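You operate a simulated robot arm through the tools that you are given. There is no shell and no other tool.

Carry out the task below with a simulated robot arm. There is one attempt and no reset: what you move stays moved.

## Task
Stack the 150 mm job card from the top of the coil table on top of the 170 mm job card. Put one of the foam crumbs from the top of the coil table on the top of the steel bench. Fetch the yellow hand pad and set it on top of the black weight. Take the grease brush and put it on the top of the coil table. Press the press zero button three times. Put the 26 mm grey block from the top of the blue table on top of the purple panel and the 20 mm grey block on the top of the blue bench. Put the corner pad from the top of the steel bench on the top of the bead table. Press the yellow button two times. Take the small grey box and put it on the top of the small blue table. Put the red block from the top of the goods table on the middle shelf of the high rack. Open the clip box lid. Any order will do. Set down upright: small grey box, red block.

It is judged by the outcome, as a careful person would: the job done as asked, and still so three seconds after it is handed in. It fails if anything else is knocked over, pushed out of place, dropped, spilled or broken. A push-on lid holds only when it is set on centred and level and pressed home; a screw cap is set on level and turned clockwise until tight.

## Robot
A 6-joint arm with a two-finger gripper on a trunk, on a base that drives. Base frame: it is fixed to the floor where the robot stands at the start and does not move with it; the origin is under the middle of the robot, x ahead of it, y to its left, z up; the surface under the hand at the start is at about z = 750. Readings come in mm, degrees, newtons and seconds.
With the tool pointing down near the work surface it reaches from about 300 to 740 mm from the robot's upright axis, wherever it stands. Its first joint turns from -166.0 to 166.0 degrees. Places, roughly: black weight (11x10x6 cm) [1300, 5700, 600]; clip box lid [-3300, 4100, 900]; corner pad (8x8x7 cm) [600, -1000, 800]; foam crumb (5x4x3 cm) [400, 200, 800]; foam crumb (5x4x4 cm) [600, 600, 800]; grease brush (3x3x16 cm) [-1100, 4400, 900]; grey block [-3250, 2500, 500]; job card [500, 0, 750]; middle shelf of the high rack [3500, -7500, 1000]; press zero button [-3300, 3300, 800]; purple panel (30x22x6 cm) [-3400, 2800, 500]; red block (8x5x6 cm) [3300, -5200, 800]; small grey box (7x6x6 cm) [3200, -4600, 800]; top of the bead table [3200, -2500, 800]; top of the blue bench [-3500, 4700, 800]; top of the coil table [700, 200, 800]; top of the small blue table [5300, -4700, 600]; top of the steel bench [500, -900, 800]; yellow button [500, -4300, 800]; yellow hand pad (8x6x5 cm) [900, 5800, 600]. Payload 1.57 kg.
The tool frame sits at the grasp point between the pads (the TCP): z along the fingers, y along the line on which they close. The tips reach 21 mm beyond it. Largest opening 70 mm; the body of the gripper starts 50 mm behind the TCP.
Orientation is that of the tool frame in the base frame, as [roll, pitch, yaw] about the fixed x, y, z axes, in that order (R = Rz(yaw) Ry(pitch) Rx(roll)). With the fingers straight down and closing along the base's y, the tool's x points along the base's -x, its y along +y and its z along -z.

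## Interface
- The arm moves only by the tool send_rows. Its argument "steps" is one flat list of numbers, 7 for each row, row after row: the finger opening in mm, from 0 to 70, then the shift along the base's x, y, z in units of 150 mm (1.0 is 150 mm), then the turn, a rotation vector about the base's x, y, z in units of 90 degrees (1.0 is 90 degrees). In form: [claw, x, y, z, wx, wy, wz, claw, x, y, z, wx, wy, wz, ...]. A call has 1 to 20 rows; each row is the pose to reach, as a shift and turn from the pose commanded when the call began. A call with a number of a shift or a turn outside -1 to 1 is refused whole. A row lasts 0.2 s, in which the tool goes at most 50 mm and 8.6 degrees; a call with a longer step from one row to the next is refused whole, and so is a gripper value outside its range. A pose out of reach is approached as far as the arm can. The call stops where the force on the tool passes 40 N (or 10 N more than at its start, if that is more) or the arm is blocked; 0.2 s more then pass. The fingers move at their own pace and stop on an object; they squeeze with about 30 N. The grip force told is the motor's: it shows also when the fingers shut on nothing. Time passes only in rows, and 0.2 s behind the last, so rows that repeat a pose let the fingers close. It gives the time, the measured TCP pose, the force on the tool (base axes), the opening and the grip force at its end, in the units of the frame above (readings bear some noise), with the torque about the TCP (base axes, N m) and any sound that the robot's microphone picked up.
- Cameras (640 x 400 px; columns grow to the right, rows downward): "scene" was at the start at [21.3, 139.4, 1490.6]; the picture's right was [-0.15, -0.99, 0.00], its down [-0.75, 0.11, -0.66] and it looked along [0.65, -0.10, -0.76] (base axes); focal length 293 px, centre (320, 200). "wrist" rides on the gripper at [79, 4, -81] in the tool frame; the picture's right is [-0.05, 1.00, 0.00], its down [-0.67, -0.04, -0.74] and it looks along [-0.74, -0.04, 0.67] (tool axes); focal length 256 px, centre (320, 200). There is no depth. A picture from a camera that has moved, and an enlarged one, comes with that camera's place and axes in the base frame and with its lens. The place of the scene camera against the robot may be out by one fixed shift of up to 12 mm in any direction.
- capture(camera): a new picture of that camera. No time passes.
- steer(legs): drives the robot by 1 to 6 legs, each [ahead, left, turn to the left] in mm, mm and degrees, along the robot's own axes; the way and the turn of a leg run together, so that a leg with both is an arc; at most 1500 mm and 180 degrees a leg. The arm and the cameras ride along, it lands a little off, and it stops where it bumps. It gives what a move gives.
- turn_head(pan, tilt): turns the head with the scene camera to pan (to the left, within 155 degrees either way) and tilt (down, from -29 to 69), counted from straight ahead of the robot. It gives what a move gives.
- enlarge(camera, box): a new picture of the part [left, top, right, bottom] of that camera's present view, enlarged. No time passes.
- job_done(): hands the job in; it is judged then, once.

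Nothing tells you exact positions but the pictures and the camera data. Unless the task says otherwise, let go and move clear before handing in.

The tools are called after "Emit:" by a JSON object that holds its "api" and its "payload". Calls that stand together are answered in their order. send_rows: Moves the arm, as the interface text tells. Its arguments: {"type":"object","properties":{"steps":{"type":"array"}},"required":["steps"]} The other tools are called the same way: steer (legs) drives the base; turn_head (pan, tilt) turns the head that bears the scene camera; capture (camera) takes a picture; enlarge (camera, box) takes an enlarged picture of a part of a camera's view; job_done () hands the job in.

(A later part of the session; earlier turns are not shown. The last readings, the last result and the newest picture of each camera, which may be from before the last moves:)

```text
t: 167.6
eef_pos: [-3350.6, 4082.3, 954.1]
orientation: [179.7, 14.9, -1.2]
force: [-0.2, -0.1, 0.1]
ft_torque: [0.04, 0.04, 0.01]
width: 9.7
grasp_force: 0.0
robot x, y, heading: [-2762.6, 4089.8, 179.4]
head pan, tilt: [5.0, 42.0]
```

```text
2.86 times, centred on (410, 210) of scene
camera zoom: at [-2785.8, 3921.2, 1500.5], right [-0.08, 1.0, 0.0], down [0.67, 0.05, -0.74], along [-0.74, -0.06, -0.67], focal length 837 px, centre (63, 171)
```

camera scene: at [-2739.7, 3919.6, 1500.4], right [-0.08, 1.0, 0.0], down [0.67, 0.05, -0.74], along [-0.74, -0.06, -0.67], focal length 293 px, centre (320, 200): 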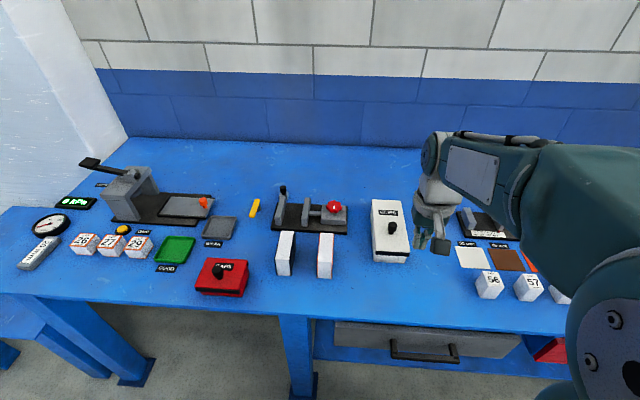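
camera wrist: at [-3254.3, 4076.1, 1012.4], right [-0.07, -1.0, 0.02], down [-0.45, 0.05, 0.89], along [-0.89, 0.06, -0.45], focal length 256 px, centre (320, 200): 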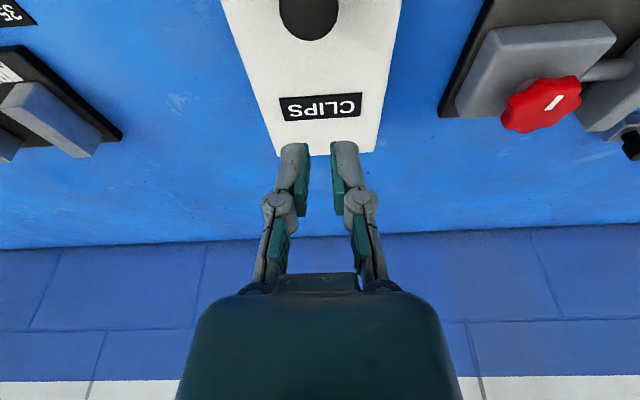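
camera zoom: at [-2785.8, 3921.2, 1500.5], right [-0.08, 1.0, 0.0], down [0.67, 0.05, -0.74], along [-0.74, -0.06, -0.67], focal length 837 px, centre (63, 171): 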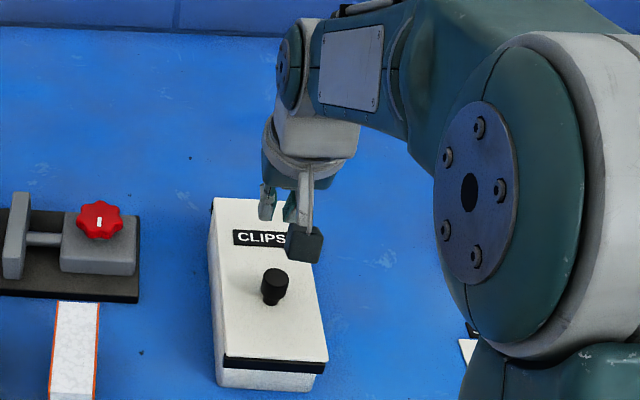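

The knob slipped out of the grip and the lid stayed shut. I look closer at how the lid is hung.

Emit:
{"api": "enlarge", "payload": {"camera": "scene", "box": [370, 200, 430, 250]}}

Emit:
{"api": "enlarge", "payload": {"camera": "wrist", "box": [200, 0, 440, 170]}}

Emit:
{"api": "send_rows", "payload": {"steps": [60, 0.2, 0, 0.1, 0, 0, 0, 60, 0.5, 0.1, 0.2, 0, 0, 0, 60, 0.8, 0.2, 0.3, 0, 0, 0, 60, 1, 0.3, 0.3, 0, 0, 0, 60, 1, 0.3, 0.3, 0, 0, 0]}}

Emit:
{"api": "enlarge", "payload": {"camera": "scene", "box": [350, 180, 430, 250]}}

Emit:
{"api": "capture", "payload": {"camera": "wrist"}}

```text
8.00 times, centred on (400, 225) of scene
camera zoom: at [-2785.8, 3921.2, 1500.5], right [-0.08, 1.0, 0.0], down [0.67, 0.05, -0.74], along [-0.74, -0.06, -0.67], focal length 2344 px, centre (-320, 0)
```

zoom: 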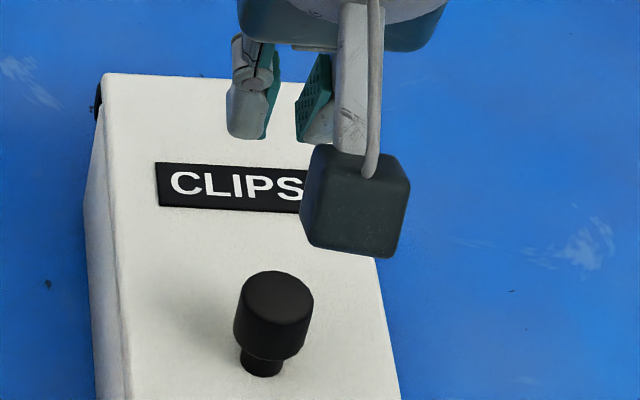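

```text
2.35 times, centred on (320, 85) of wrist
camera zoom: at [-3254.3, 4076.1, 1012.4], right [-0.07, -1.0, 0.02], down [-0.45, 0.05, 0.89], along [-0.89, 0.06, -0.45], focal length 602 px, centre (320, 471)
```

zoom: 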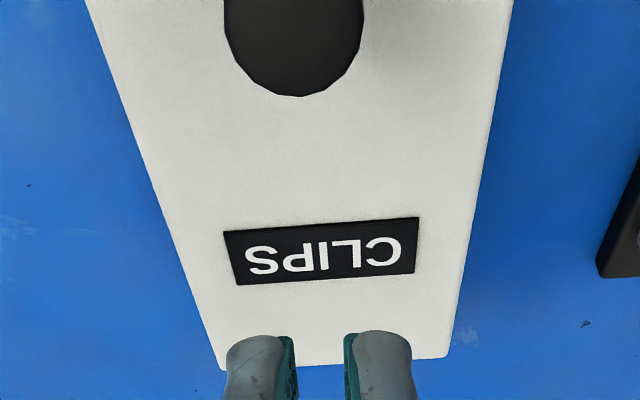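

```text
t: 168.8
eef_pos: [-3199.6, 4128.0, 998.0]
orientation: [179.5, 15.0, -1.4]
force: [1.0, -0.4, 0.5]
ft_torque: [0.04, -0.01, -0.01]
width: 60.2
grasp_force: 0.0
robot x, y, heading: [-2761.0, 4087.0, 179.6]
head pan, tilt: [5.0, 42.0]
```

```text
5.71 times, centred on (390, 215) of scene
camera zoom: at [-2785.0, 3921.5, 1500.5], right [-0.08, 1.0, 0.0], down [0.67, 0.05, -0.74], along [-0.74, -0.06, -0.67], focal length 1674 px, centre (-80, 114)
```

zoom: 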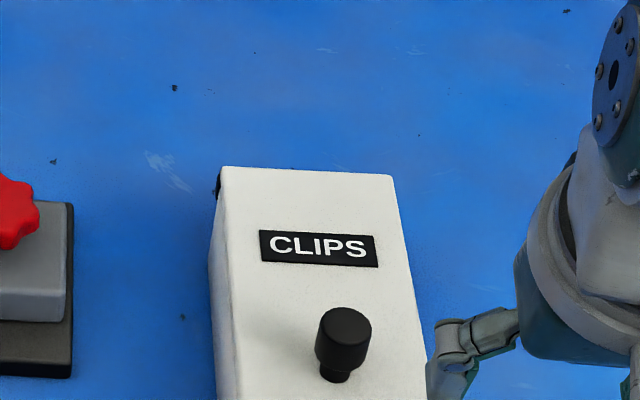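

```text
taken
camera wrist: at [-3103.7, 4122.4, 1056.8], right [-0.07, -1.0, 0.02], down [-0.45, 0.05, 0.89], along [-0.89, 0.06, -0.45], focal length 256 px, centre (320, 200)
```

wrist: 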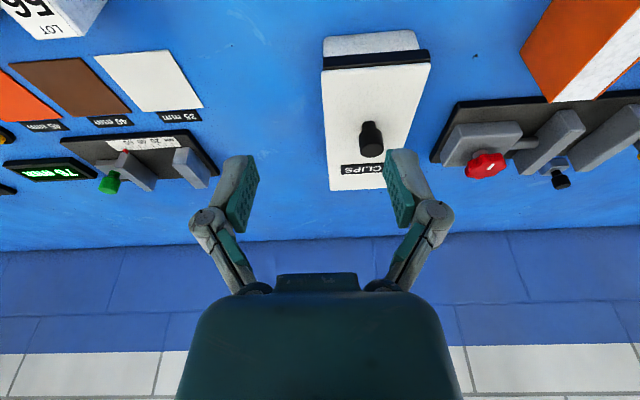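

The lid is hinged at the rear with a small overhanging lip in front. I'll hook the closed fingertips under that lip with the tool tilted 45° and swing the lid up and over.

Emit:
{"api": "send_rows", "payload": {"steps": [40, 0.02, -0.1, -0.1, 0, 0.083, 0, 20, 0.04, -0.2, -0.2, 0, 0.167, 0, 0, 0.04, -0.31, -0.3, 0, 0.25, 0, 0, 0.04, -0.31, -0.45, 0, 0.333, 0, 0, 0.04, -0.31, -0.6, 0, 0.333, 0, 0, 0.04, -0.31, -0.6, 0, 0.333, 0]}}

Emit:
{"api": "capture", "payload": {"camera": "wrist"}}

Emit:
{"api": "capture", "payload": {"camera": "scene"}}

```text
t: 170.2
eef_pos: [-3194.8, 4080.9, 908.0]
orientation: [178.8, 44.9, -1.8]
force: [-0.2, 0.2, 0.2]
ft_torque: [0.0, -0.02, -0.02]
width: 0.1
grasp_force: 28.6
out of reach, approached as far as the arm can: row 3
robot x, y, heading: [-2764.6, 4087.7, 179.5]
head pan, tilt: [5.0, 42.0]
```

```text
taken
camera wrist: at [-3082.8, 4073.9, 909.7], right [-0.05, -1.0, 0.05], down [0.06, 0.05, 1.0], along [-1.0, 0.05, 0.05], focal length 256 px, centre (320, 200)
```

wrist: 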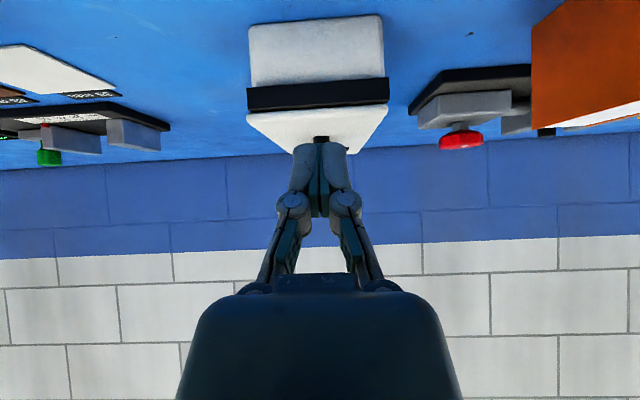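

```text
taken
camera scene: at [-2785.1, 3921.1, 1500.5], right [-0.08, 1.0, 0.0], down [0.67, 0.05, -0.74], along [-0.74, -0.06, -0.67], focal length 293 px, centre (320, 200)
```

scene: 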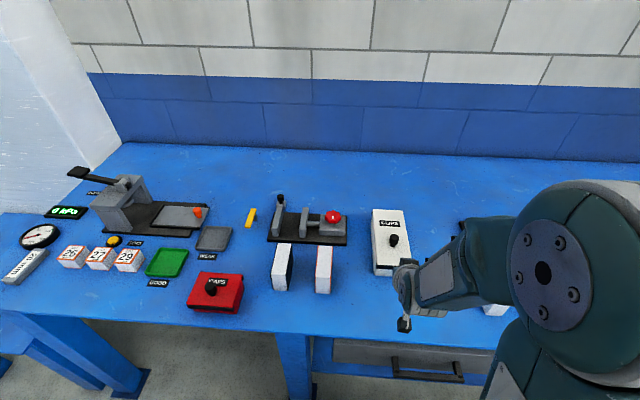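

Emit:
{"api": "send_rows", "payload": {"steps": [0, 0, 0.01, -0.2, 0, 0, 0, 0, 0, 0.01, -0.42, 0, 0, 0, 0, -0.05, 0.01, -0.42, 0, 0, 0, 0, -0.12, 0.01, -0.42, 0, 0, 0, 0, -0.12, 0.01, -0.42, 0, 0, 0]}}

Emit:
{"api": "capture", "payload": {"camera": "wrist"}}

```text
t: 171.4
eef_pos: [-3214.3, 4082.7, 845.5]
orientation: [178.8, 44.8, -1.6]
force: [-0.6, -0.7, 0.1]
ft_torque: [0.0, 0.01, 0.02]
width: 0.0
grasp_force: 28.4
robot x, y, heading: [-2763.7, 4088.6, 179.2]
head pan, tilt: [5.0, 42.0]
```

```text
taken
camera wrist: at [-3100.8, 4076.1, 848.3], right [-0.05, -1.0, 0.05], down [0.06, 0.05, 1.0], along [-1.0, 0.05, 0.05], focal length 256 px, centre (320, 200)
```

wrist: 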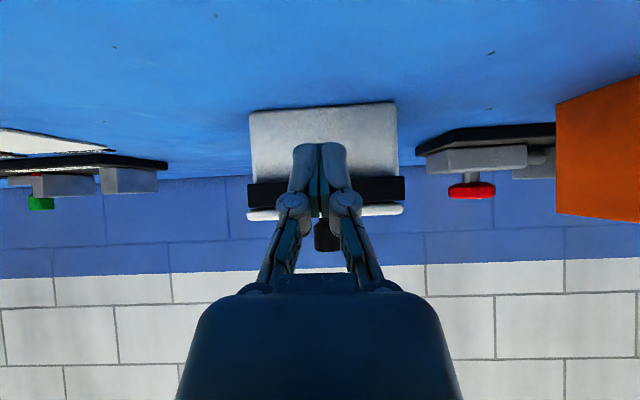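

Emit:
{"api": "send_rows", "payload": {"steps": [0, -0.05, 0, 0, 0, 0, 0, 0, -0.1, 0, 0, 0, 0, 0, 0, -0.14, 0, 0, 0, 0, 0, 0, -0.17, 0, 0, 0, 0, 0, 0, -0.17, 0, 0, 0, 0, 0]}}

Emit:
{"api": "capture", "payload": {"camera": "wrist"}}

```text
t: 172.6
eef_pos: [-3232.4, 4081.9, 845.2]
orientation: [178.7, 44.6, -1.6]
force: [37.5, -1.5, 11.4]
ft_torque: [-0.02, -0.14, 0.1]
width: 0.0
grasp_force: 29.1
robot x, y, heading: [-2761.6, 4089.8, 179.3]
head pan, tilt: [5.0, 42.0]
```

```text
taken
camera wrist: at [-3121.3, 4076.5, 847.8], right [-0.05, -1.0, 0.05], down [0.05, 0.05, 1.0], along [-1.0, 0.05, 0.05], focal length 256 px, centre (320, 200)
```

wrist: 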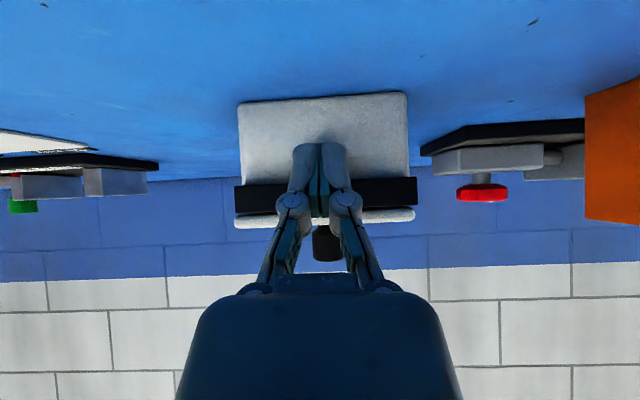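

Emit:
{"api": "send_rows", "payload": {"steps": [0, 0.015, 0, 0, 0, 0, 0, 0, 0.013, 0, 0.06, 0, 0, 0, 0, 0.01, 0, 0.12, 0, 0, 0, 0, 0.005, 0, 0.18, 0, 0, 0, 0, 0, 0, 0.243, 0, 0, 0, 0, 0, 0, 0.243, 0, 0, 0]}}

Emit:
{"api": "capture", "payload": {"camera": "wrist"}}

Emit:
{"api": "enlarge", "payload": {"camera": "scene", "box": [330, 160, 490, 320]}}

```text
t: 173.5
eef_pos: [-3231.7, 4082.3, 861.6]
orientation: [178.9, 43.7, -1.7]
force: [0.2, 0.0, -1.0]
ft_torque: [-0.01, -0.01, -0.01]
width: 0.0
grasp_force: 28.3
robot x, y, heading: [-2761.9, 4087.2, 179.3]
head pan, tilt: [5.0, 42.0]
stopped in row 4: the force on the tool passed its limit at 55 N (the readings are from after the stop); the commanded pose is now the measured one
```

```text
taken
camera wrist: at [-3119.2, 4076.4, 867.2], right [-0.05, -1.0, 0.05], down [0.03, 0.05, 1.0], along [-1.0, 0.05, 0.03], focal length 256 px, centre (320, 200)
```

wrist: 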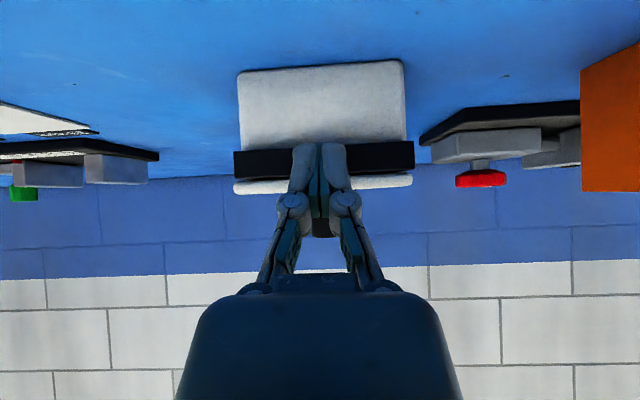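

```text
2.50 times, centred on (410, 240) of scene
camera zoom: at [-2785.3, 3921.1, 1500.5], right [-0.08, 1.0, 0.0], down [0.67, 0.05, -0.74], along [-0.74, -0.06, -0.67], focal length 732 px, centre (95, 100)
```

zoom: 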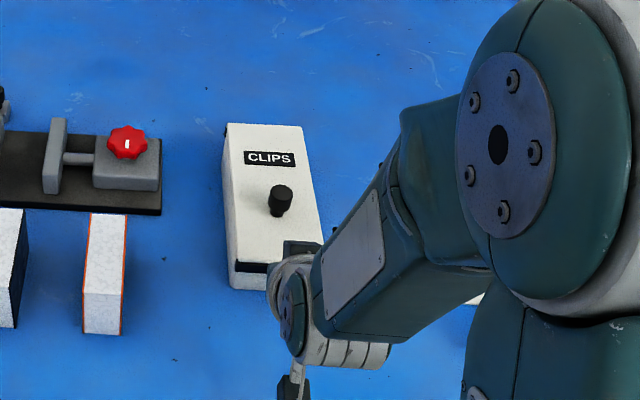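

The 45° hook slipped off the lip. I'll turn the gripper half a turn so the camera is on top, which lets me hook with a flatter finger angle.

Emit:
{"api": "send_rows", "payload": {"steps": [0, 0.2, 0, 0, 0, 0, 0, 0, 0.4, 0, 0.1, 0, -0.08, 0, 0, 0.45, 0, 0.3, 0, -0.16, 0, 0, 0.45, 0, 0.5, 0, -0.24, 0, 0, 0.45, 0, 0.7, 0, -0.32, 0, 0, 0.45, 0, 0.9, 0, -0.4, 0, 0, 0.45, 0, 1, 0, -0.486, 0, 0, 0.45, 0, 1, 0, -0.486, 0]}}

Emit:
{"api": "send_rows", "payload": {"steps": [0, 0, 0, 0, 0, 0, -0.09, 0, 0, 0, 0, 0, 0, -0.18, 0, 0, 0, 0, 0, 0, -0.27, 0, 0, 0, 0, 0, 0, -0.36, 0, 0, 0, 0, 0, 0, -0.45, 0, 0, 0, 0, 0, 0, -0.54, 0, 0, 0, 0, 0, 0, -0.63, 0, 0, 0, 0, 0, 0, -0.72, 0, 0, 0, 0, 0, 0, -0.81, 0, 0, 0, 0, 0, 0, -0.9, 0, 0, 0, 0, 0, 0, -0.98]}}

Emit:
{"api": "send_rows", "payload": {"steps": [0, 0, 0, 0, 0, 0, -0.09, 0, 0, 0, 0, 0, 0, -0.18, 0, 0, 0, 0, 0, 0, -0.27, 0, 0, 0, 0, 0, 0, -0.36, 0, 0, 0, 0, 0, 0, -0.45, 0, 0, 0, 0, 0, 0, -0.54, 0, 0, 0, 0, 0, 0, -0.63, 0, 0, 0, 0, 0, 0, -0.72, 0, 0, 0, 0, 0, 0, -0.81, 0, 0, 0, 0, 0, 0, -0.9, 0, 0, 0, 0, 0, 0, -0.98]}}

Emit:
{"api": "capture", "payload": {"camera": "wrist"}}

```text
t: 175.3
eef_pos: [-3164.2, 4080.1, 1012.3]
orientation: [-179.9, 0.0, -1.2]
force: [-0.4, -0.2, -0.9]
ft_torque: [-0.01, 0.01, 0.02]
width: 0.2
grasp_force: 28.8
robot x, y, heading: [-2762.0, 4089.2, 179.1]
head pan, tilt: [5.0, 42.0]
```

```text
t: 177.7
eef_pos: [-3165.2, 4081.4, 1013.1]
orientation: [-180.0, 0.1, -89.6]
force: [-1.6, 0.5, 1.1]
ft_torque: [-0.02, 0.03, -0.01]
width: 0.0
grasp_force: 28.4
robot x, y, heading: [-2760.3, 4086.6, 180.0]
head pan, tilt: [5.0, 42.0]
```

```text
t: 180.1
eef_pos: [-3163.0, 4110.8, 1011.7]
orientation: [-179.1, 0.0, -176.9]
force: [-0.2, 0.5, -0.8]
ft_torque: [0.0, 0.0, 0.0]
width: 0.0
grasp_force: 28.4
out of reach, approached as far as the arm can: row 11
robot x, y, heading: [-2764.4, 4088.9, 179.1]
head pan, tilt: [5.0, 42.0]
```

```text
taken
camera wrist: at [-3243.3, 4110.6, 1093.3], right [0.0, 1.0, -0.01], down [0.67, 0.01, 0.75], along [0.75, -0.01, -0.67], focal length 256 px, centre (320, 200)
```

wrist: 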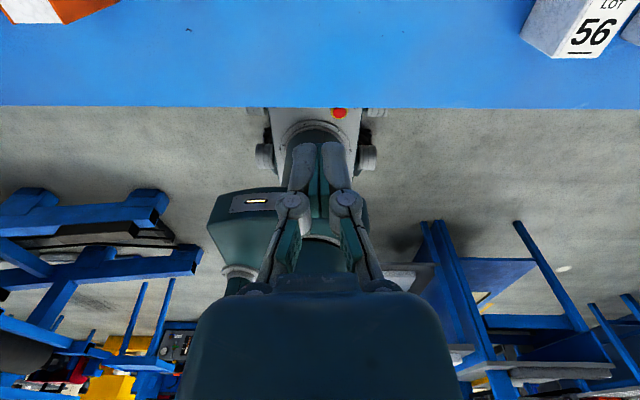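

Emit:
{"api": "send_rows", "payload": {"steps": [0, 0, -0.1, 0, 0, 0, 0.03, 0, 0, -0.19, 0, 0, 0, 0.055, 0, 0, -0.19, 0, 0, 0, 0.055]}}

Emit:
{"api": "send_rows", "payload": {"steps": [0, 0, 0, 0, 0, 0.09, 0, 0, 0, 0, 0, 0, 0.18, 0, 0, 0, 0, 0, 0, 0.27, 0, 0, 0, 0, 0, 0, 0.36, 0, 0, 0, 0, 0, 0, 0.45, 0, 0, 0, 0, 0, 0, 0.54, 0, 0, 0, 0, 0, 0, 0.63, 0, 0, 0, 0, 0, 0, 0.72, 0, 0, 0, 0, 0, 0, 0.778, 0, 0, 0, 0, 0, 0, 0.778, 0]}}

Emit:
{"api": "capture", "payload": {"camera": "wrist"}}

Emit:
{"api": "capture", "payload": {"camera": "scene"}}

```text
t: 180.9
eef_pos: [-3163.2, 4082.5, 1010.6]
orientation: [-179.7, 0.0, -172.4]
force: [-0.9, -0.6, 0.0]
ft_torque: [0.03, 0.02, 0.04]
width: 0.0
grasp_force: 29.1
out of reach, approached as far as the arm can: row 1, 2
robot x, y, heading: [-2761.8, 4085.1, 179.5]
head pan, tilt: [5.0, 42.0]
```

```text
t: 183.1
eef_pos: [-3225.2, 4078.7, 1034.2]
orientation: [160.6, -68.7, -159.2]
force: [0.2, 0.7, -1.1]
ft_torque: [0.02, -0.01, 0.02]
width: 0.0
grasp_force: 28.3
out of reach, approached as far as the arm can: row 1, 6, 7, 8, 9, 10
robot x, y, heading: [-2760.4, 4088.2, 179.5]
head pan, tilt: [5.0, 42.0]
```

```text
taken
camera wrist: at [-3177.5, 4071.6, 1136.1], right [-0.03, 1.0, 0.07], down [0.93, 0.05, -0.37], along [-0.37, 0.06, -0.93], focal length 256 px, centre (320, 200)
```

wrist: 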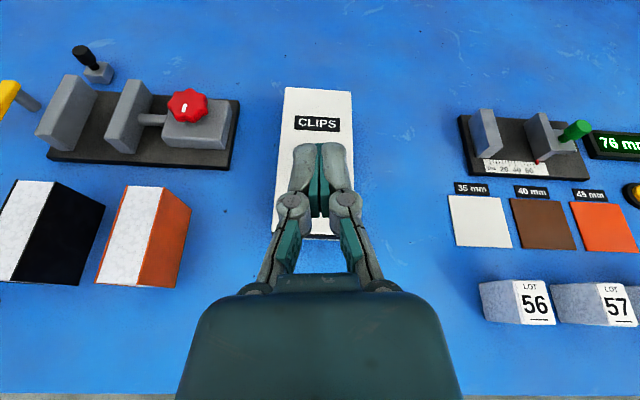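

```text
taken
camera scene: at [-2784.6, 3921.1, 1500.5], right [-0.08, 1.0, 0.0], down [0.67, 0.05, -0.74], along [-0.74, -0.06, -0.67], focal length 293 px, centre (320, 200)
```

scene: 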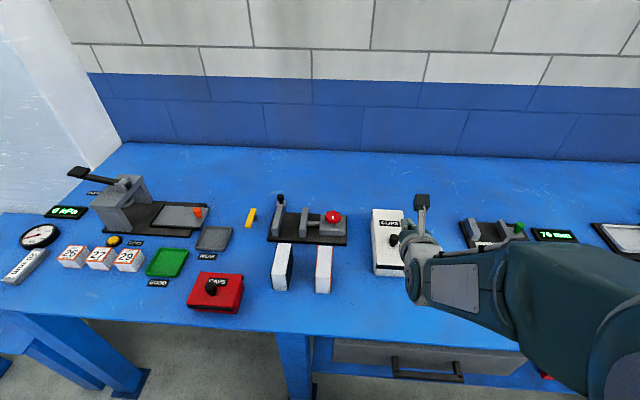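

The flat hook needs more distance from the robot, so I back up 110 mm, then lower the fingers in front of the box.

Emit:
{"api": "steer", "payload": {"legs": [[-110, 0, 0]]}}

Emit:
{"api": "capture", "payload": {"camera": "wrist"}}

```text
t: 184.3
eef_pos: [-3116.7, 4077.6, 1032.8]
orientation: [160.4, -68.6, -159.3]
force: [-0.2, 0.4, 0.2]
ft_torque: [0.0, 0.01, 0.02]
width: 0.0
grasp_force: 28.7
robot x, y, heading: [-2651.5, 4083.3, 179.3]
head pan, tilt: [5.0, 42.0]
```

```text
taken
camera wrist: at [-3068.8, 4071.0, 1136.1], right [-0.02, 1.0, 0.07], down [0.93, 0.05, -0.37], along [-0.37, 0.06, -0.93], focal length 256 px, centre (320, 200)
```

wrist: 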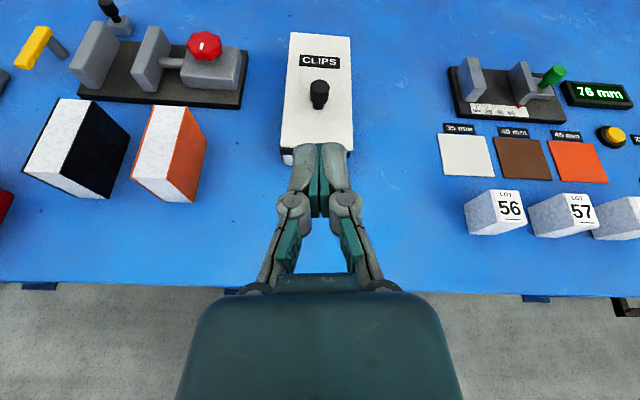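

Emit:
{"api": "send_rows", "payload": {"steps": [0, -0.1, 0.02, -0.2, 0, 0, 0, 0, -0.2, 0.02, -0.4, 0, 0, 0, 0, -0.3, 0.02, -0.6, 0, 0, 0, 0, -0.35, 0.02, -0.8, 0, 0, 0, 0, -0.35, 0.02, -1, 0, 0, 0]}}

Emit:
{"api": "send_rows", "payload": {"steps": [0, 0, 0, -0.15, 0, 0, 0, 0, 0, 0, -0.33, 0, 0, 0, 0, 0, 0, -0.33, 0, 0, 0]}}

Emit:
{"api": "capture", "payload": {"camera": "wrist"}}

Emit:
{"api": "enlarge", "payload": {"camera": "scene", "box": [330, 160, 490, 300]}}

```text
t: 185.5
eef_pos: [-3169.6, 4079.6, 885.7]
orientation: [160.5, -68.6, -159.3]
force: [0.0, 0.0, -0.2]
ft_torque: [-0.01, -0.01, 0.0]
width: 0.1
grasp_force: 28.0
robot x, y, heading: [-2653.2, 4085.5, 179.6]
head pan, tilt: [5.0, 42.0]
```

```text
t: 186.3
eef_pos: [-3168.9, 4079.9, 832.9]
orientation: [160.3, -68.6, -159.1]
force: [0.6, -0.5, -0.1]
ft_torque: [-0.01, -0.01, 0.02]
width: 0.1
grasp_force: 28.3
robot x, y, heading: [-2652.3, 4084.1, 179.0]
head pan, tilt: [5.0, 42.0]
```

```text
taken
camera wrist: at [-3121.4, 4073.2, 935.8], right [-0.02, 1.0, 0.07], down [0.93, 0.05, -0.37], along [-0.37, 0.06, -0.93], focal length 256 px, centre (320, 200)
```

wrist: 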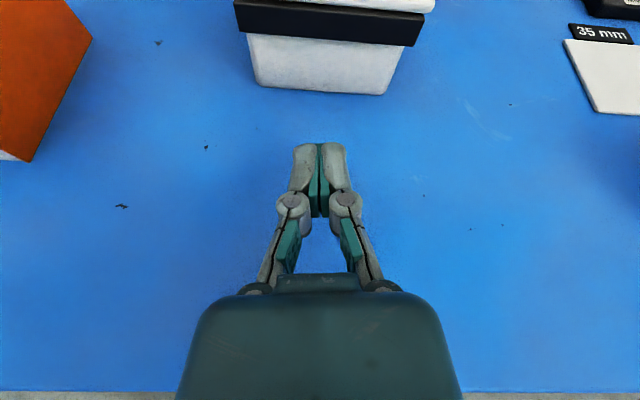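

```text
2.86 times, centred on (410, 230) of scene
camera zoom: at [-2676.9, 3920.1, 1500.5], right [-0.08, 1.0, 0.0], down [0.67, 0.05, -0.74], along [-0.74, -0.06, -0.67], focal length 837 px, centre (63, 114)
```

zoom: 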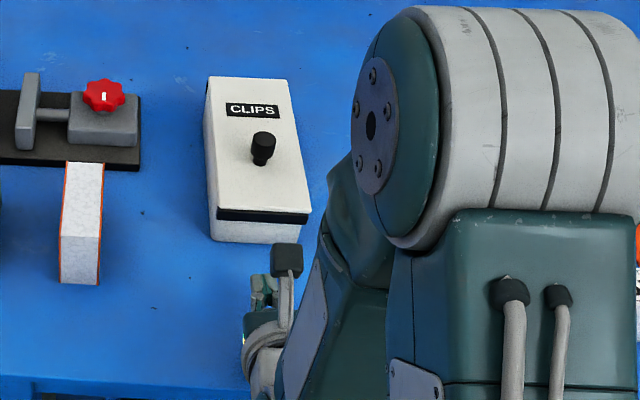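

Emit:
{"api": "send_rows", "payload": {"steps": [0, -0.15, 0.01, 0, 0, 0, 0, 0, -0.3, 0.01, 0, 0, 0, 0, 0, -0.38, 0.01, 0, 0, 0, 0, 0, -0.42, 0.01, 0, 0, 0, 0, 0, -0.44, 0.01, 0, 0, 0, 0, 0, -0.44, 0.01, 0, 0, 0, 0]}}

Emit:
{"api": "capture", "payload": {"camera": "wrist"}}

```text
t: 187.8
eef_pos: [-3231.6, 4082.2, 833.1]
orientation: [160.7, -68.4, -159.5]
force: [14.2, -0.4, 8.2]
ft_torque: [0.07, 0.18, -0.05]
width: 0.0
grasp_force: 28.9
robot x, y, heading: [-2651.7, 4086.1, 179.5]
head pan, tilt: [5.0, 42.0]
stopped in row 6: the force on the tool passed its limit at 41 N (the readings are from after the stop); the commanded pose is now the measured one
```

```text
taken
camera wrist: at [-3184.0, 4075.5, 936.1], right [-0.02, 1.0, 0.07], down [0.93, 0.05, -0.36], along [-0.37, 0.06, -0.93], focal length 256 px, centre (320, 200)
```

wrist: 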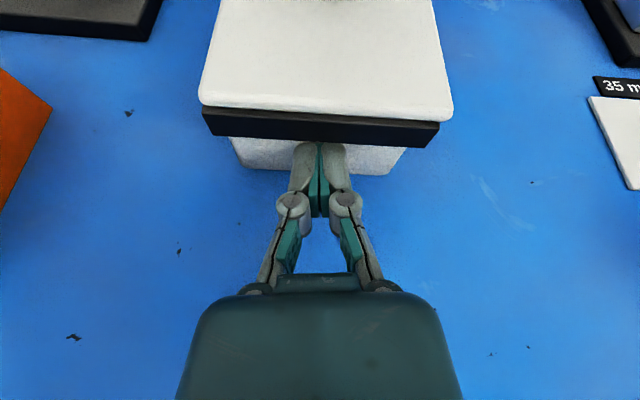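

Emit:
{"api": "send_rows", "payload": {"steps": [0, 0, 0, 0.02, 0, 0, 0, 0, 0, 0, 0.04, 0, 0, 0, 0, 0, 0, 0.06, 0, 0, 0, 0, 0, 0, 0.08, 0, 0, 0, 0, 0, 0, 0.1, 0, 0, 0, 0, 0, 0, 0.12, 0, 0, 0, 0, 0, 0, 0.12, 0, 0, 0]}}

Emit:
{"api": "capture", "payload": {"camera": "wrist"}}

```text
t: 189.4
eef_pos: [-3232.8, 4081.9, 850.3]
orientation: [161.0, -68.1, -159.7]
force: [24.7, -0.3, -12.3]
ft_torque: [-0.05, -0.23, -0.15]
width: 0.1
grasp_force: 28.4
robot x, y, heading: [-2652.4, 4083.8, 179.3]
head pan, tilt: [5.0, 42.0]
```

```text
taken
camera wrist: at [-3184.5, 4075.4, 953.6], right [-0.02, 1.0, 0.07], down [0.93, 0.05, -0.36], along [-0.36, 0.06, -0.93], focal length 256 px, centre (320, 200)
```

wrist: 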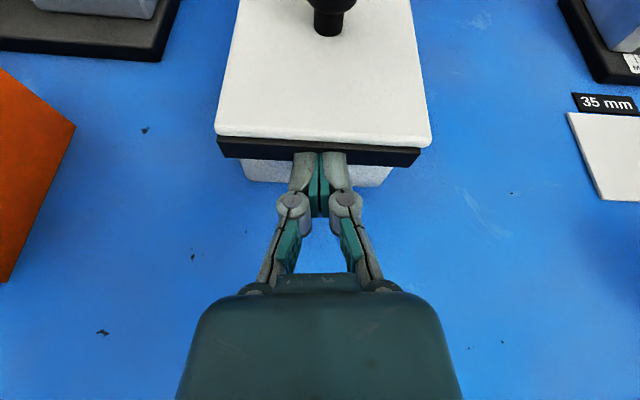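

Emit:
{"api": "enlarge", "payload": {"camera": "wrist", "box": [200, 110, 440, 210]}}

Emit:
{"api": "enlarge", "payload": {"camera": "scene", "box": [360, 180, 430, 250]}}

```text
2.67 times, centred on (320, 160) of wrist
camera zoom: at [-3184.5, 4075.4, 953.6], right [-0.02, 1.0, 0.07], down [0.93, 0.05, -0.36], along [-0.36, 0.06, -0.93], focal length 683 px, centre (320, 307)
```

zoom: 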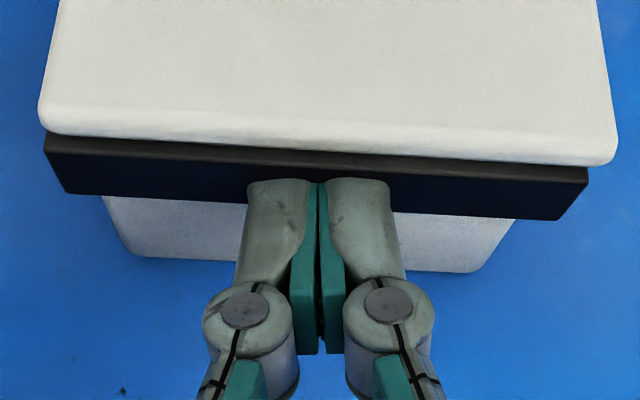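

```text
5.71 times, centred on (395, 215) of scene
camera zoom: at [-2675.6, 3920.0, 1500.4], right [-0.08, 1.0, 0.0], down [0.67, 0.05, -0.74], along [-0.74, -0.06, -0.67], focal length 1674 px, centre (-109, 114)
```

zoom: 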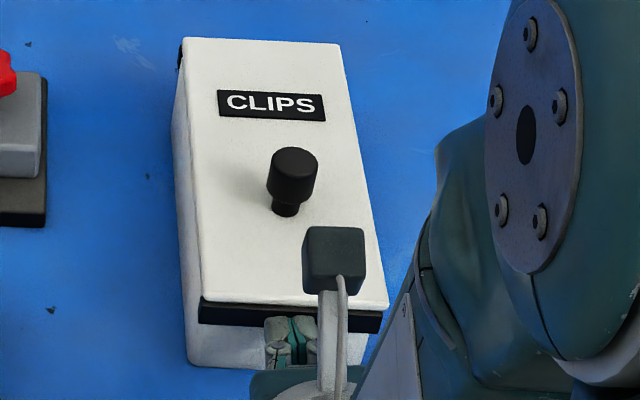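

The black strip is no real overhang, so hooking won't work. Instead I'll grip the knob from the front with the nearly horizontal fingers, so it can pivot between the pads while I swing it up slowly.

Emit:
{"api": "send_rows", "payload": {"steps": [0, 0.1, 0, 0.05, 0, 0, 0, 20, 0.2, 0, 0.2, 0, 0, 0, 50, 0.2, 0, 0.33, 0, 0, 0, 50, 0.2, 0, 0.33, 0, 0, 0]}}

Emit:
{"api": "send_rows", "payload": {"steps": [50, -0.2, 0, -0.05, 0, 0, 0, 50, -0.4, 0, -0.08, 0, 0, 0, 50, -0.6, 0, -0.08, 0, 0, 0, 50, -0.7, 0, -0.08, 0, 0, 0, 50, -0.7, 0, -0.08, 0, 0, 0]}}

Emit:
{"api": "capture", "payload": {"camera": "wrist"}}

Emit:
{"api": "enlarge", "payload": {"camera": "scene", "box": [360, 160, 430, 250]}}

```text
t: 190.4
eef_pos: [-3204.8, 4081.6, 900.6]
orientation: [160.6, -68.4, -159.6]
force: [-0.3, -0.4, 0.4]
ft_torque: [0.0, 0.02, 0.01]
width: 50.0
grasp_force: 0.1
robot x, y, heading: [-2657.0, 4087.1, 179.5]
head pan, tilt: [5.0, 42.0]
```

```text
t: 191.6
eef_pos: [-3307.8, 4081.9, 888.0]
orientation: [160.8, -68.3, -159.5]
force: [-0.5, -0.1, -0.3]
ft_torque: [0.02, -0.02, -0.03]
width: 49.8
grasp_force: 0.0
robot x, y, heading: [-2651.9, 4085.2, 179.4]
head pan, tilt: [5.0, 42.0]
```

```text
taken
camera wrist: at [-3260.1, 4075.8, 990.6], right [-0.02, 1.0, 0.07], down [0.93, 0.05, -0.36], along [-0.37, 0.06, -0.93], focal length 256 px, centre (320, 200)
```

wrist: 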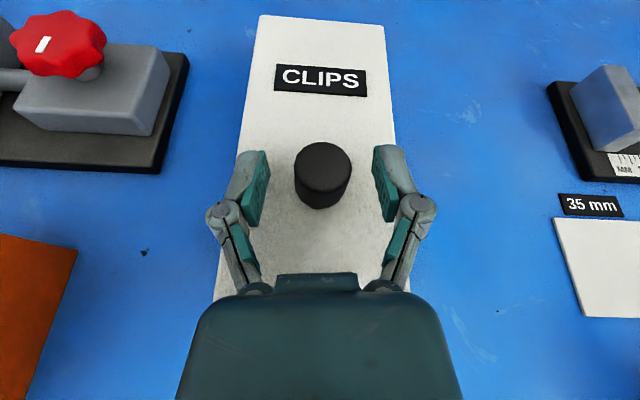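

```text
4.44 times, centred on (395, 205) of scene
camera zoom: at [-2676.3, 3920.1, 1500.5], right [-0.08, 1.0, 0.0], down [0.67, 0.05, -0.74], along [-0.74, -0.06, -0.67], focal length 1302 px, centre (-13, 178)
```

zoom: 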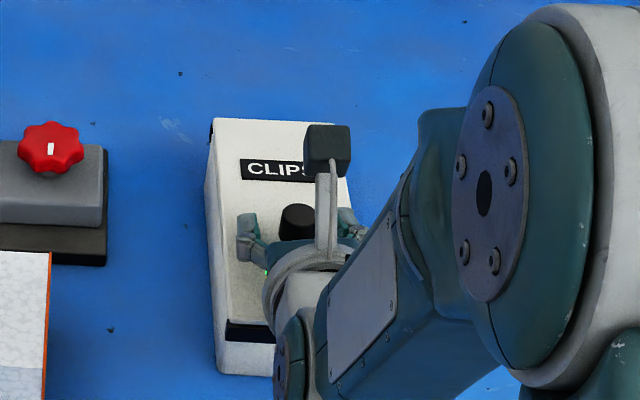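

Emit:
{"api": "send_rows", "payload": {"steps": [50, -0.055, 0, -0.03, 0, 0, 0, 35, -0.055, 0, -0.03, 0, 0, 0, 15, -0.055, 0, -0.03, 0, 0, 0, 5, -0.055, 0, -0.03, 0, 0, 0, 5, -0.055, 0, -0.03, 0, 0, 0]}}

Emit:
{"api": "send_rows", "payload": {"steps": [5, 0, 0, 0.015, 0, 0, 0, 5, 0, 0, 0.03, 0, 0, 0, 5, -0.003, 0, 0.045, 0, 0, 0, 5, -0.006, 0, 0.06, 0, 0, 0, 5, -0.01, 0, 0.08, 0, 0, 0, 5, -0.013, 0, 0.1, 0, 0, 0]}}

Emit:
{"api": "capture", "payload": {"camera": "wrist"}}

```text
t: 192.8
eef_pos: [-3316.6, 4082.5, 884.1]
orientation: [160.9, -68.5, -159.6]
force: [3.6, 1.2, 2.0]
ft_torque: [-0.62, -0.19, -0.06]
width: 24.7
grasp_force: 32.3
robot x, y, heading: [-2652.0, 4088.2, 179.3]
head pan, tilt: [5.0, 42.0]
```

```text
t: 194.2
eef_pos: [-3317.3, 4082.4, 898.3]
orientation: [160.7, -68.3, -159.6]
force: [3.4, 0.9, -20.7]
ft_torque: [-0.26, 0.25, 0.06]
width: 23.2
grasp_force: 32.5
robot x, y, heading: [-2652.4, 4087.6, 179.5]
head pan, tilt: [5.0, 42.0]
```

```text
taken
camera wrist: at [-3270.3, 4075.1, 1000.9], right [-0.02, 1.0, 0.07], down [0.93, 0.05, -0.36], along [-0.37, 0.06, -0.93], focal length 256 px, centre (320, 200)
```

wrist: 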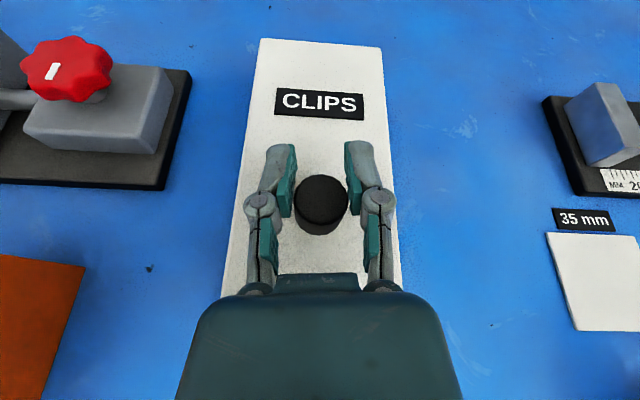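

The grip only slides along the knob; the lid has not moved at all. I lower back and test gently whether the lid slides instead.

Emit:
{"api": "send_rows", "payload": {"steps": [20, 0, 0, -0.05, 0, 0, 0, 40, 0, 0, -0.1, 0, 0, 0, 20, 0, 0, -0.11, 0, 0, 0, 5, 0, 0, -0.11, 0, 0, 0, 5, 0, 0, -0.11, 0, 0, 0, 5, 0.02, 0, -0.11, 0, 0, 0, 5, 0.04, 0, -0.11, 0, 0, 0, 5, 0.06, 0, -0.11, 0, 0, 0]}}

Emit:
{"api": "enlarge", "payload": {"camera": "scene", "box": [360, 160, 430, 250]}}

Emit:
{"api": "capture", "payload": {"camera": "wrist"}}

```text
t: 195.6
eef_pos: [-3320.2, 4081.3, 885.5]
orientation: [160.4, -69.0, -159.3]
force: [-8.9, 0.4, 0.5]
ft_torque: [-0.7, -1.97, 0.39]
width: 24.3
grasp_force: 32.1
robot x, y, heading: [-2653.3, 4082.1, 179.5]
head pan, tilt: [5.0, 42.0]
stopped in row 7: the force on the tool passed its limit at 44 N (the readings are from after the stop); the commanded pose is now the measured one
```

```text
4.44 times, centred on (395, 205) of scene
camera zoom: at [-2677.4, 3920.1, 1500.5], right [-0.08, 1.0, 0.0], down [0.67, 0.05, -0.74], along [-0.74, -0.06, -0.67], focal length 1302 px, centre (-13, 178)
```

zoom: 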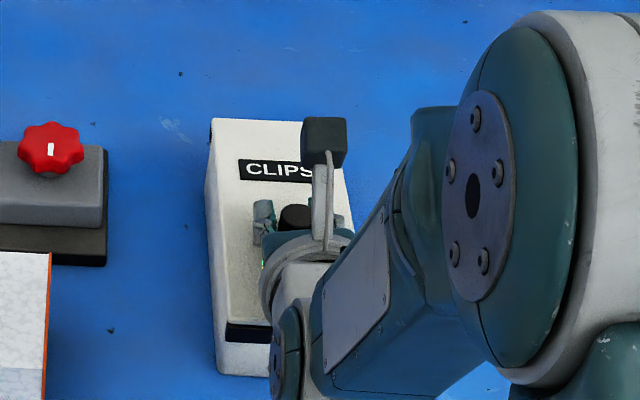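

```text
taken
camera wrist: at [-3270.1, 4075.1, 988.9], right [-0.02, 1.0, 0.07], down [0.93, 0.05, -0.38], along [-0.38, 0.06, -0.92], focal length 256 px, centre (320, 200)
```

wrist: 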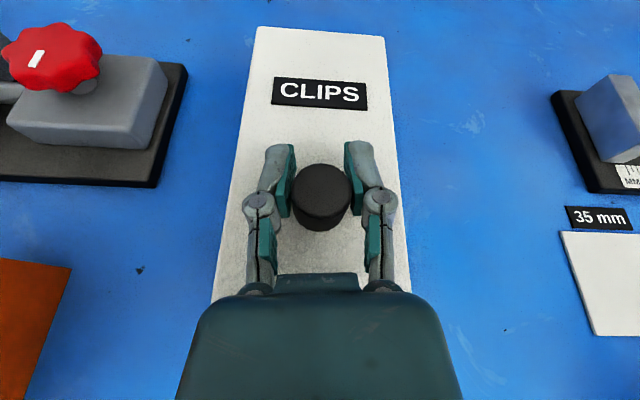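

The lid neither slides nor yields to a friction grip on the knob. New plan: pinch the lip between the fingers (one under the strip, one on top), so the lid is driven positively as the tool turns from horizontal to vertical. I retreat and roll the gripper 90°.

Emit:
{"api": "send_rows", "payload": {"steps": [30, 0, 0, 0, 0, 0, 0, 50, 0, 0, 0, 0, 0, 0, 50, 0.2, 0, 0.05, 0, 0, 0, 50, 0.4, 0, 0.1, 0, 0, 0, 50, 0.6, 0, 0.2, 0, 0, 0, 50, 0.8, 0, 0.3, 0, 0, 0, 50, 0.8, 0, 0.4, 0, 0, 0]}}

Emit:
{"api": "send_rows", "payload": {"steps": [40, 0, 0, 0, 0.084, 0, 0.031, 40, 0, 0, 0, 0.169, 0, 0.061, 40, 0, 0, 0, 0.254, 0, 0.092, 40, 0, 0, 0, 0.338, 0, 0.122, 40, 0, 0, 0, 0.423, 0, 0.153, 40, 0, 0, 0, 0.508, 0, 0.184, 40, 0, 0, 0, 0.592, 0, 0.214, 40, 0, 0, 0, 0.677, 0, 0.245, 40, 0, 0, 0, 0.761, 0, 0.275, 40, 0, 0, 0, 0.846, 0, 0.306, 40, 0, 0, 0, 0.93, 0, 0.337, 40, 0, 0, 0, 0.94, 0, 0.34]}}

Emit:
{"api": "capture", "payload": {"camera": "wrist"}}

Emit:
{"api": "capture", "payload": {"camera": "scene"}}

```text
t: 197.2
eef_pos: [-3197.8, 4080.1, 947.0]
orientation: [160.2, -69.0, -159.2]
force: [-0.3, 1.2, 0.0]
ft_torque: [0.0, 0.01, 0.03]
width: 49.9
grasp_force: 0.1
robot x, y, heading: [-2654.4, 4080.1, 179.4]
head pan, tilt: [5.0, 42.0]
```

```text
t: 199.8
eef_pos: [-3198.4, 4080.7, 946.6]
orientation: [110.0, 6.8, -87.2]
force: [-0.6, 0.1, 0.0]
ft_torque: [-0.02, 0.01, 0.02]
width: 39.9
grasp_force: 0.0
robot x, y, heading: [-2654.5, 4084.6, 179.3]
head pan, tilt: [5.0, 42.0]
```

```text
taken
camera wrist: at [-3120.4, 4002.5, 969.5], right [-0.34, -0.08, 0.94], down [0.68, 0.67, 0.3], along [-0.65, 0.74, -0.17], focal length 256 px, centre (320, 200)
```

wrist: 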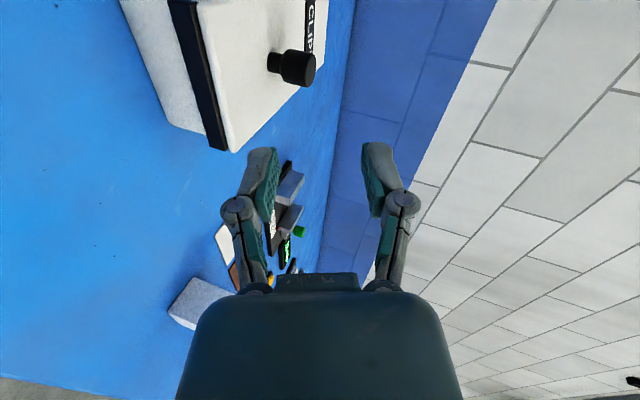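

```text
taken
camera scene: at [-2676.1, 3920.0, 1500.5], right [-0.08, 1.0, 0.0], down [0.67, 0.05, -0.74], along [-0.74, -0.06, -0.67], focal length 293 px, centre (320, 200)
```

scene: 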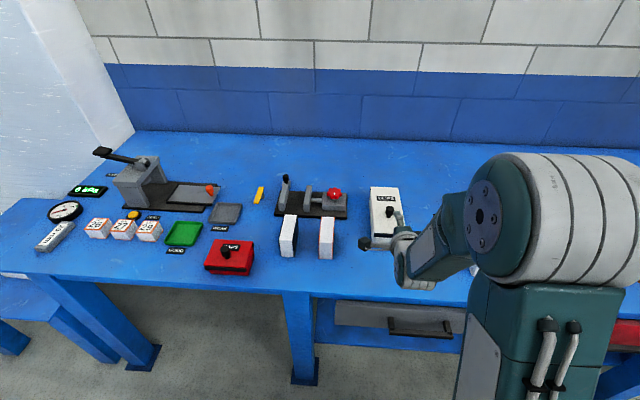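

Emit:
{"api": "enlarge", "payload": {"camera": "wrist", "box": [110, 0, 330, 160]}}

```text
2.50 times, centred on (220, 80) of wrist
camera zoom: at [-3120.4, 4002.5, 969.5], right [-0.34, -0.08, 0.94], down [0.68, 0.67, 0.3], along [-0.65, 0.74, -0.17], focal length 640 px, centre (570, 500)
```

zoom: 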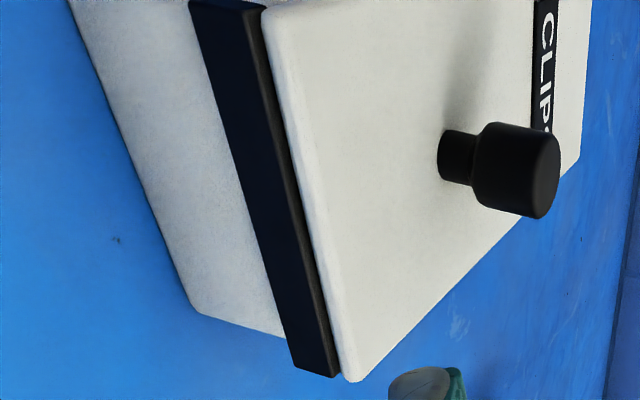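

Emit:
{"api": "send_rows", "payload": {"steps": [40, 0.02, 0, -0.1, -0.03, 0.04, -0.01, 40, 0.02, 0, -0.25, -0.055, 0.08, -0.02, 40, 0.02, 0, -0.4, -0.077, 0.111, -0.028, 40, 0.02, 0, -0.55, -0.077, 0.111, -0.028, 40, 0.02, 0, -0.597, -0.077, 0.111, -0.028, 40, 0.02, 0, -0.597, -0.077, 0.111, -0.028]}}

Emit:
{"api": "capture", "payload": {"camera": "wrist"}}

Emit:
{"api": "enlarge", "payload": {"camera": "scene", "box": [350, 160, 490, 300]}}

```text
t: 201.2
eef_pos: [-3196.0, 4082.4, 857.5]
orientation: [99.8, 0.0, -90.4]
force: [-0.2, -0.1, -0.3]
ft_torque: [-0.03, -0.02, 0.02]
width: 40.2
grasp_force: 0.0
robot x, y, heading: [-2653.2, 4088.0, 179.2]
head pan, tilt: [5.0, 42.0]
```

```text
taken
camera wrist: at [-3117.2, 4001.9, 875.5], right [-0.17, 0.05, 0.98], down [0.74, 0.66, 0.09], along [-0.65, 0.75, -0.15], focal length 256 px, centre (320, 200)
```

wrist: 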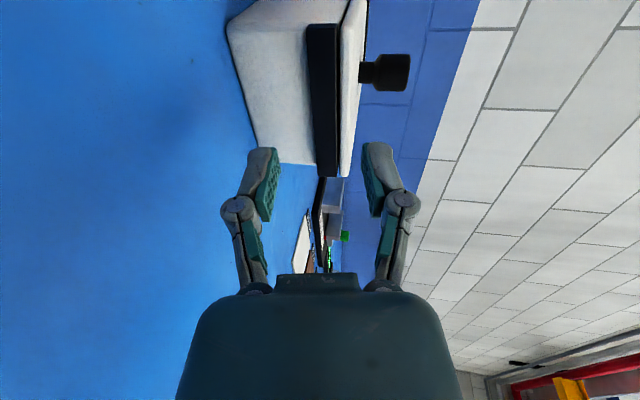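

```text
2.86 times, centred on (420, 230) of scene
camera zoom: at [-2676.4, 3920.0, 1500.5], right [-0.08, 1.0, 0.0], down [0.67, 0.05, -0.74], along [-0.74, -0.06, -0.67], focal length 837 px, centre (34, 114)
```

zoom: 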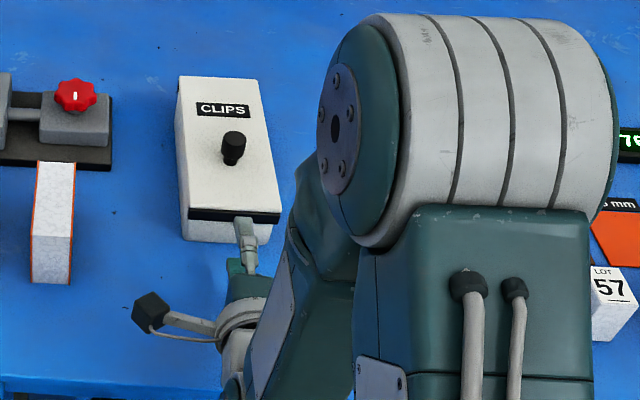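

Emit:
{"api": "send_rows", "payload": {"steps": [40, -0.1, 0, 0, 0, 0, 0, 40, -0.18, 0, 0, 0, 0, 0, 40, -0.23, 0, 0, 0, 0, 0, 40, -0.26, 0, 0, 0, 0, 0, 40, -0.26, 0, 0, 0, 0, 0]}}

Emit:
{"api": "capture", "payload": {"camera": "wrist"}}

```text
t: 202.4
eef_pos: [-3234.8, 4083.0, 857.4]
orientation: [99.8, -0.1, -90.5]
force: [-0.3, -0.3, -0.2]
ft_torque: [0.0, -0.02, -0.01]
width: 39.9
grasp_force: 0.0
robot x, y, heading: [-2651.4, 4085.1, 179.3]
head pan, tilt: [5.0, 42.0]
```

```text
taken
camera wrist: at [-3155.5, 4002.0, 875.5], right [-0.17, 0.05, 0.98], down [0.74, 0.66, 0.09], along [-0.65, 0.75, -0.15], focal length 256 px, centre (320, 200)
```

wrist: 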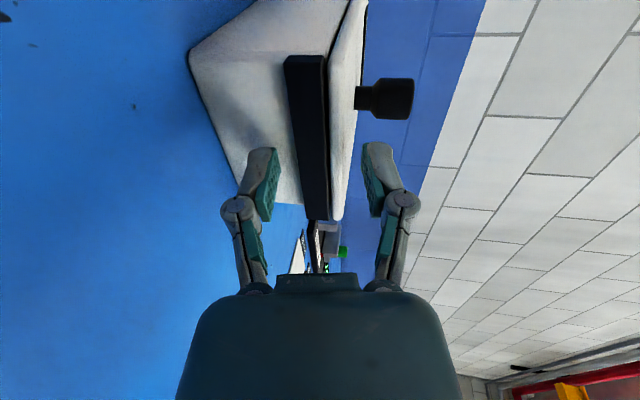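

Emit:
{"api": "send_rows", "payload": {"steps": [40, -0.02, 0, 0, 0, 0, 0, 40, -0.04, 0, 0, 0, 0, 0, 40, -0.06, 0, 0, 0, 0, 0, 40, -0.08, 0, 0, 0, 0, 0]}}

Emit:
{"api": "enlarge", "payload": {"camera": "wrist", "box": [180, 40, 440, 260]}}

```text
t: 203.4
eef_pos: [-3246.6, 4082.0, 856.0]
orientation: [100.0, 0.1, -90.4]
force: [18.8, 0.1, -5.5]
ft_torque: [0.03, -0.56, 0.07]
width: 54.3
grasp_force: 9.6
robot x, y, heading: [-2654.6, 4085.5, 179.5]
head pan, tilt: [5.0, 42.0]
```

```text
1.82 times, centred on (310, 150) of wrist
camera zoom: at [-3167.5, 4001.7, 874.7], right [-0.17, 0.05, 0.98], down [0.74, 0.66, 0.1], along [-0.64, 0.75, -0.15], focal length 465 px, centre (338, 291)
```

zoom: 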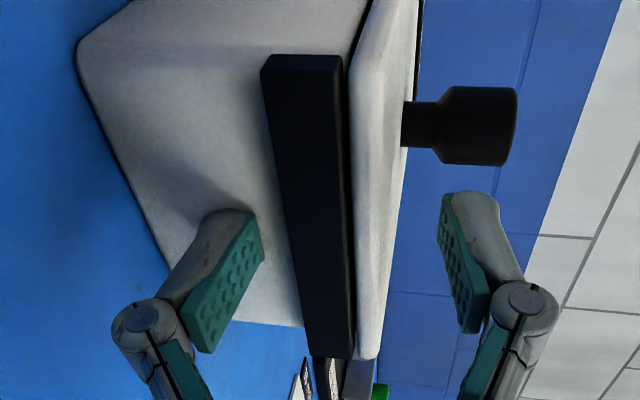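

Emit:
{"api": "send_rows", "payload": {"steps": [40, 0.02, 0, 0, 0, 0, 0, 20, 0.03, 0, 0, 0, 0, 0, 5, 0.03, 0, 0, 0, 0, 0, 5, 0.03, 0, 0, 0, 0, 0, 5, 0.03, 0, 0, 0, 0, 0]}}

Emit:
{"api": "enlarge", "payload": {"camera": "wrist", "box": [180, 40, 440, 260]}}

```text
t: 204.2
eef_pos: [-3236.7, 4081.8, 853.9]
orientation: [100.4, 0.1, -90.5]
force: [17.1, 3.1, 12.3]
ft_torque: [0.05, -0.12, 0.34]
width: 31.5
grasp_force: 19.9
robot x, y, heading: [-2650.0, 4085.4, 179.3]
head pan, tilt: [5.0, 42.0]
stopped in row 3: the force on the tool passed its limit at 48 N (the readings are from after the stop); the commanded pose is now the measured one
```

```text
1.82 times, centred on (310, 150) of wrist
camera zoom: at [-3159.3, 4001.5, 873.0], right [-0.18, 0.05, 0.98], down [0.74, 0.66, 0.1], along [-0.64, 0.75, -0.16], focal length 465 px, centre (338, 291)
```

zoom: 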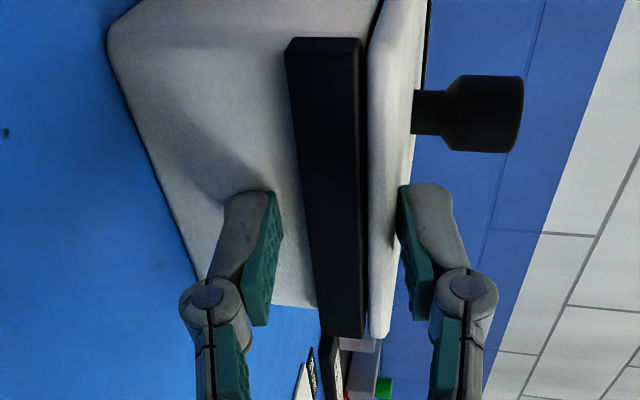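

Emit:
{"api": "send_rows", "payload": {"steps": [31, 0.03, 0, 0, 0, 0, 0, 25, 0.03, 0, 0.005, 0, 0, 0, 15, 0.03, 0, 0.005, 0, 0, 0, 5, 0.03, 0, 0.005, 0, 0, 0, 5, 0.03, 0, 0.005, 0, 0, 0]}}

Emit:
{"api": "enlarge", "payload": {"camera": "wrist", "box": [180, 40, 440, 260]}}

```text
t: 205.3
eef_pos: [-3235.2, 4081.7, 856.8]
orientation: [100.1, 0.0, -90.4]
force: [-12.5, 0.8, 31.1]
ft_torque: [-0.03, 0.49, -0.03]
width: 25.7
grasp_force: 16.0
robot x, y, heading: [-2654.7, 4088.8, 179.6]
head pan, tilt: [5.0, 42.0]
```

```text
1.82 times, centred on (310, 150) of wrist
camera zoom: at [-3157.2, 4001.1, 875.4], right [-0.17, 0.05, 0.98], down [0.74, 0.66, 0.1], along [-0.64, 0.75, -0.15], focal length 465 px, centre (338, 291)
```

zoom: 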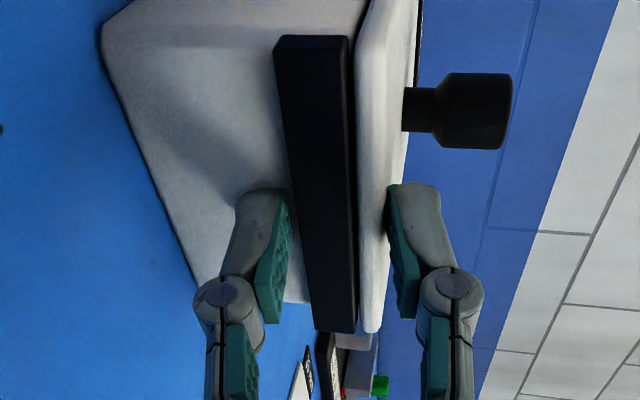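

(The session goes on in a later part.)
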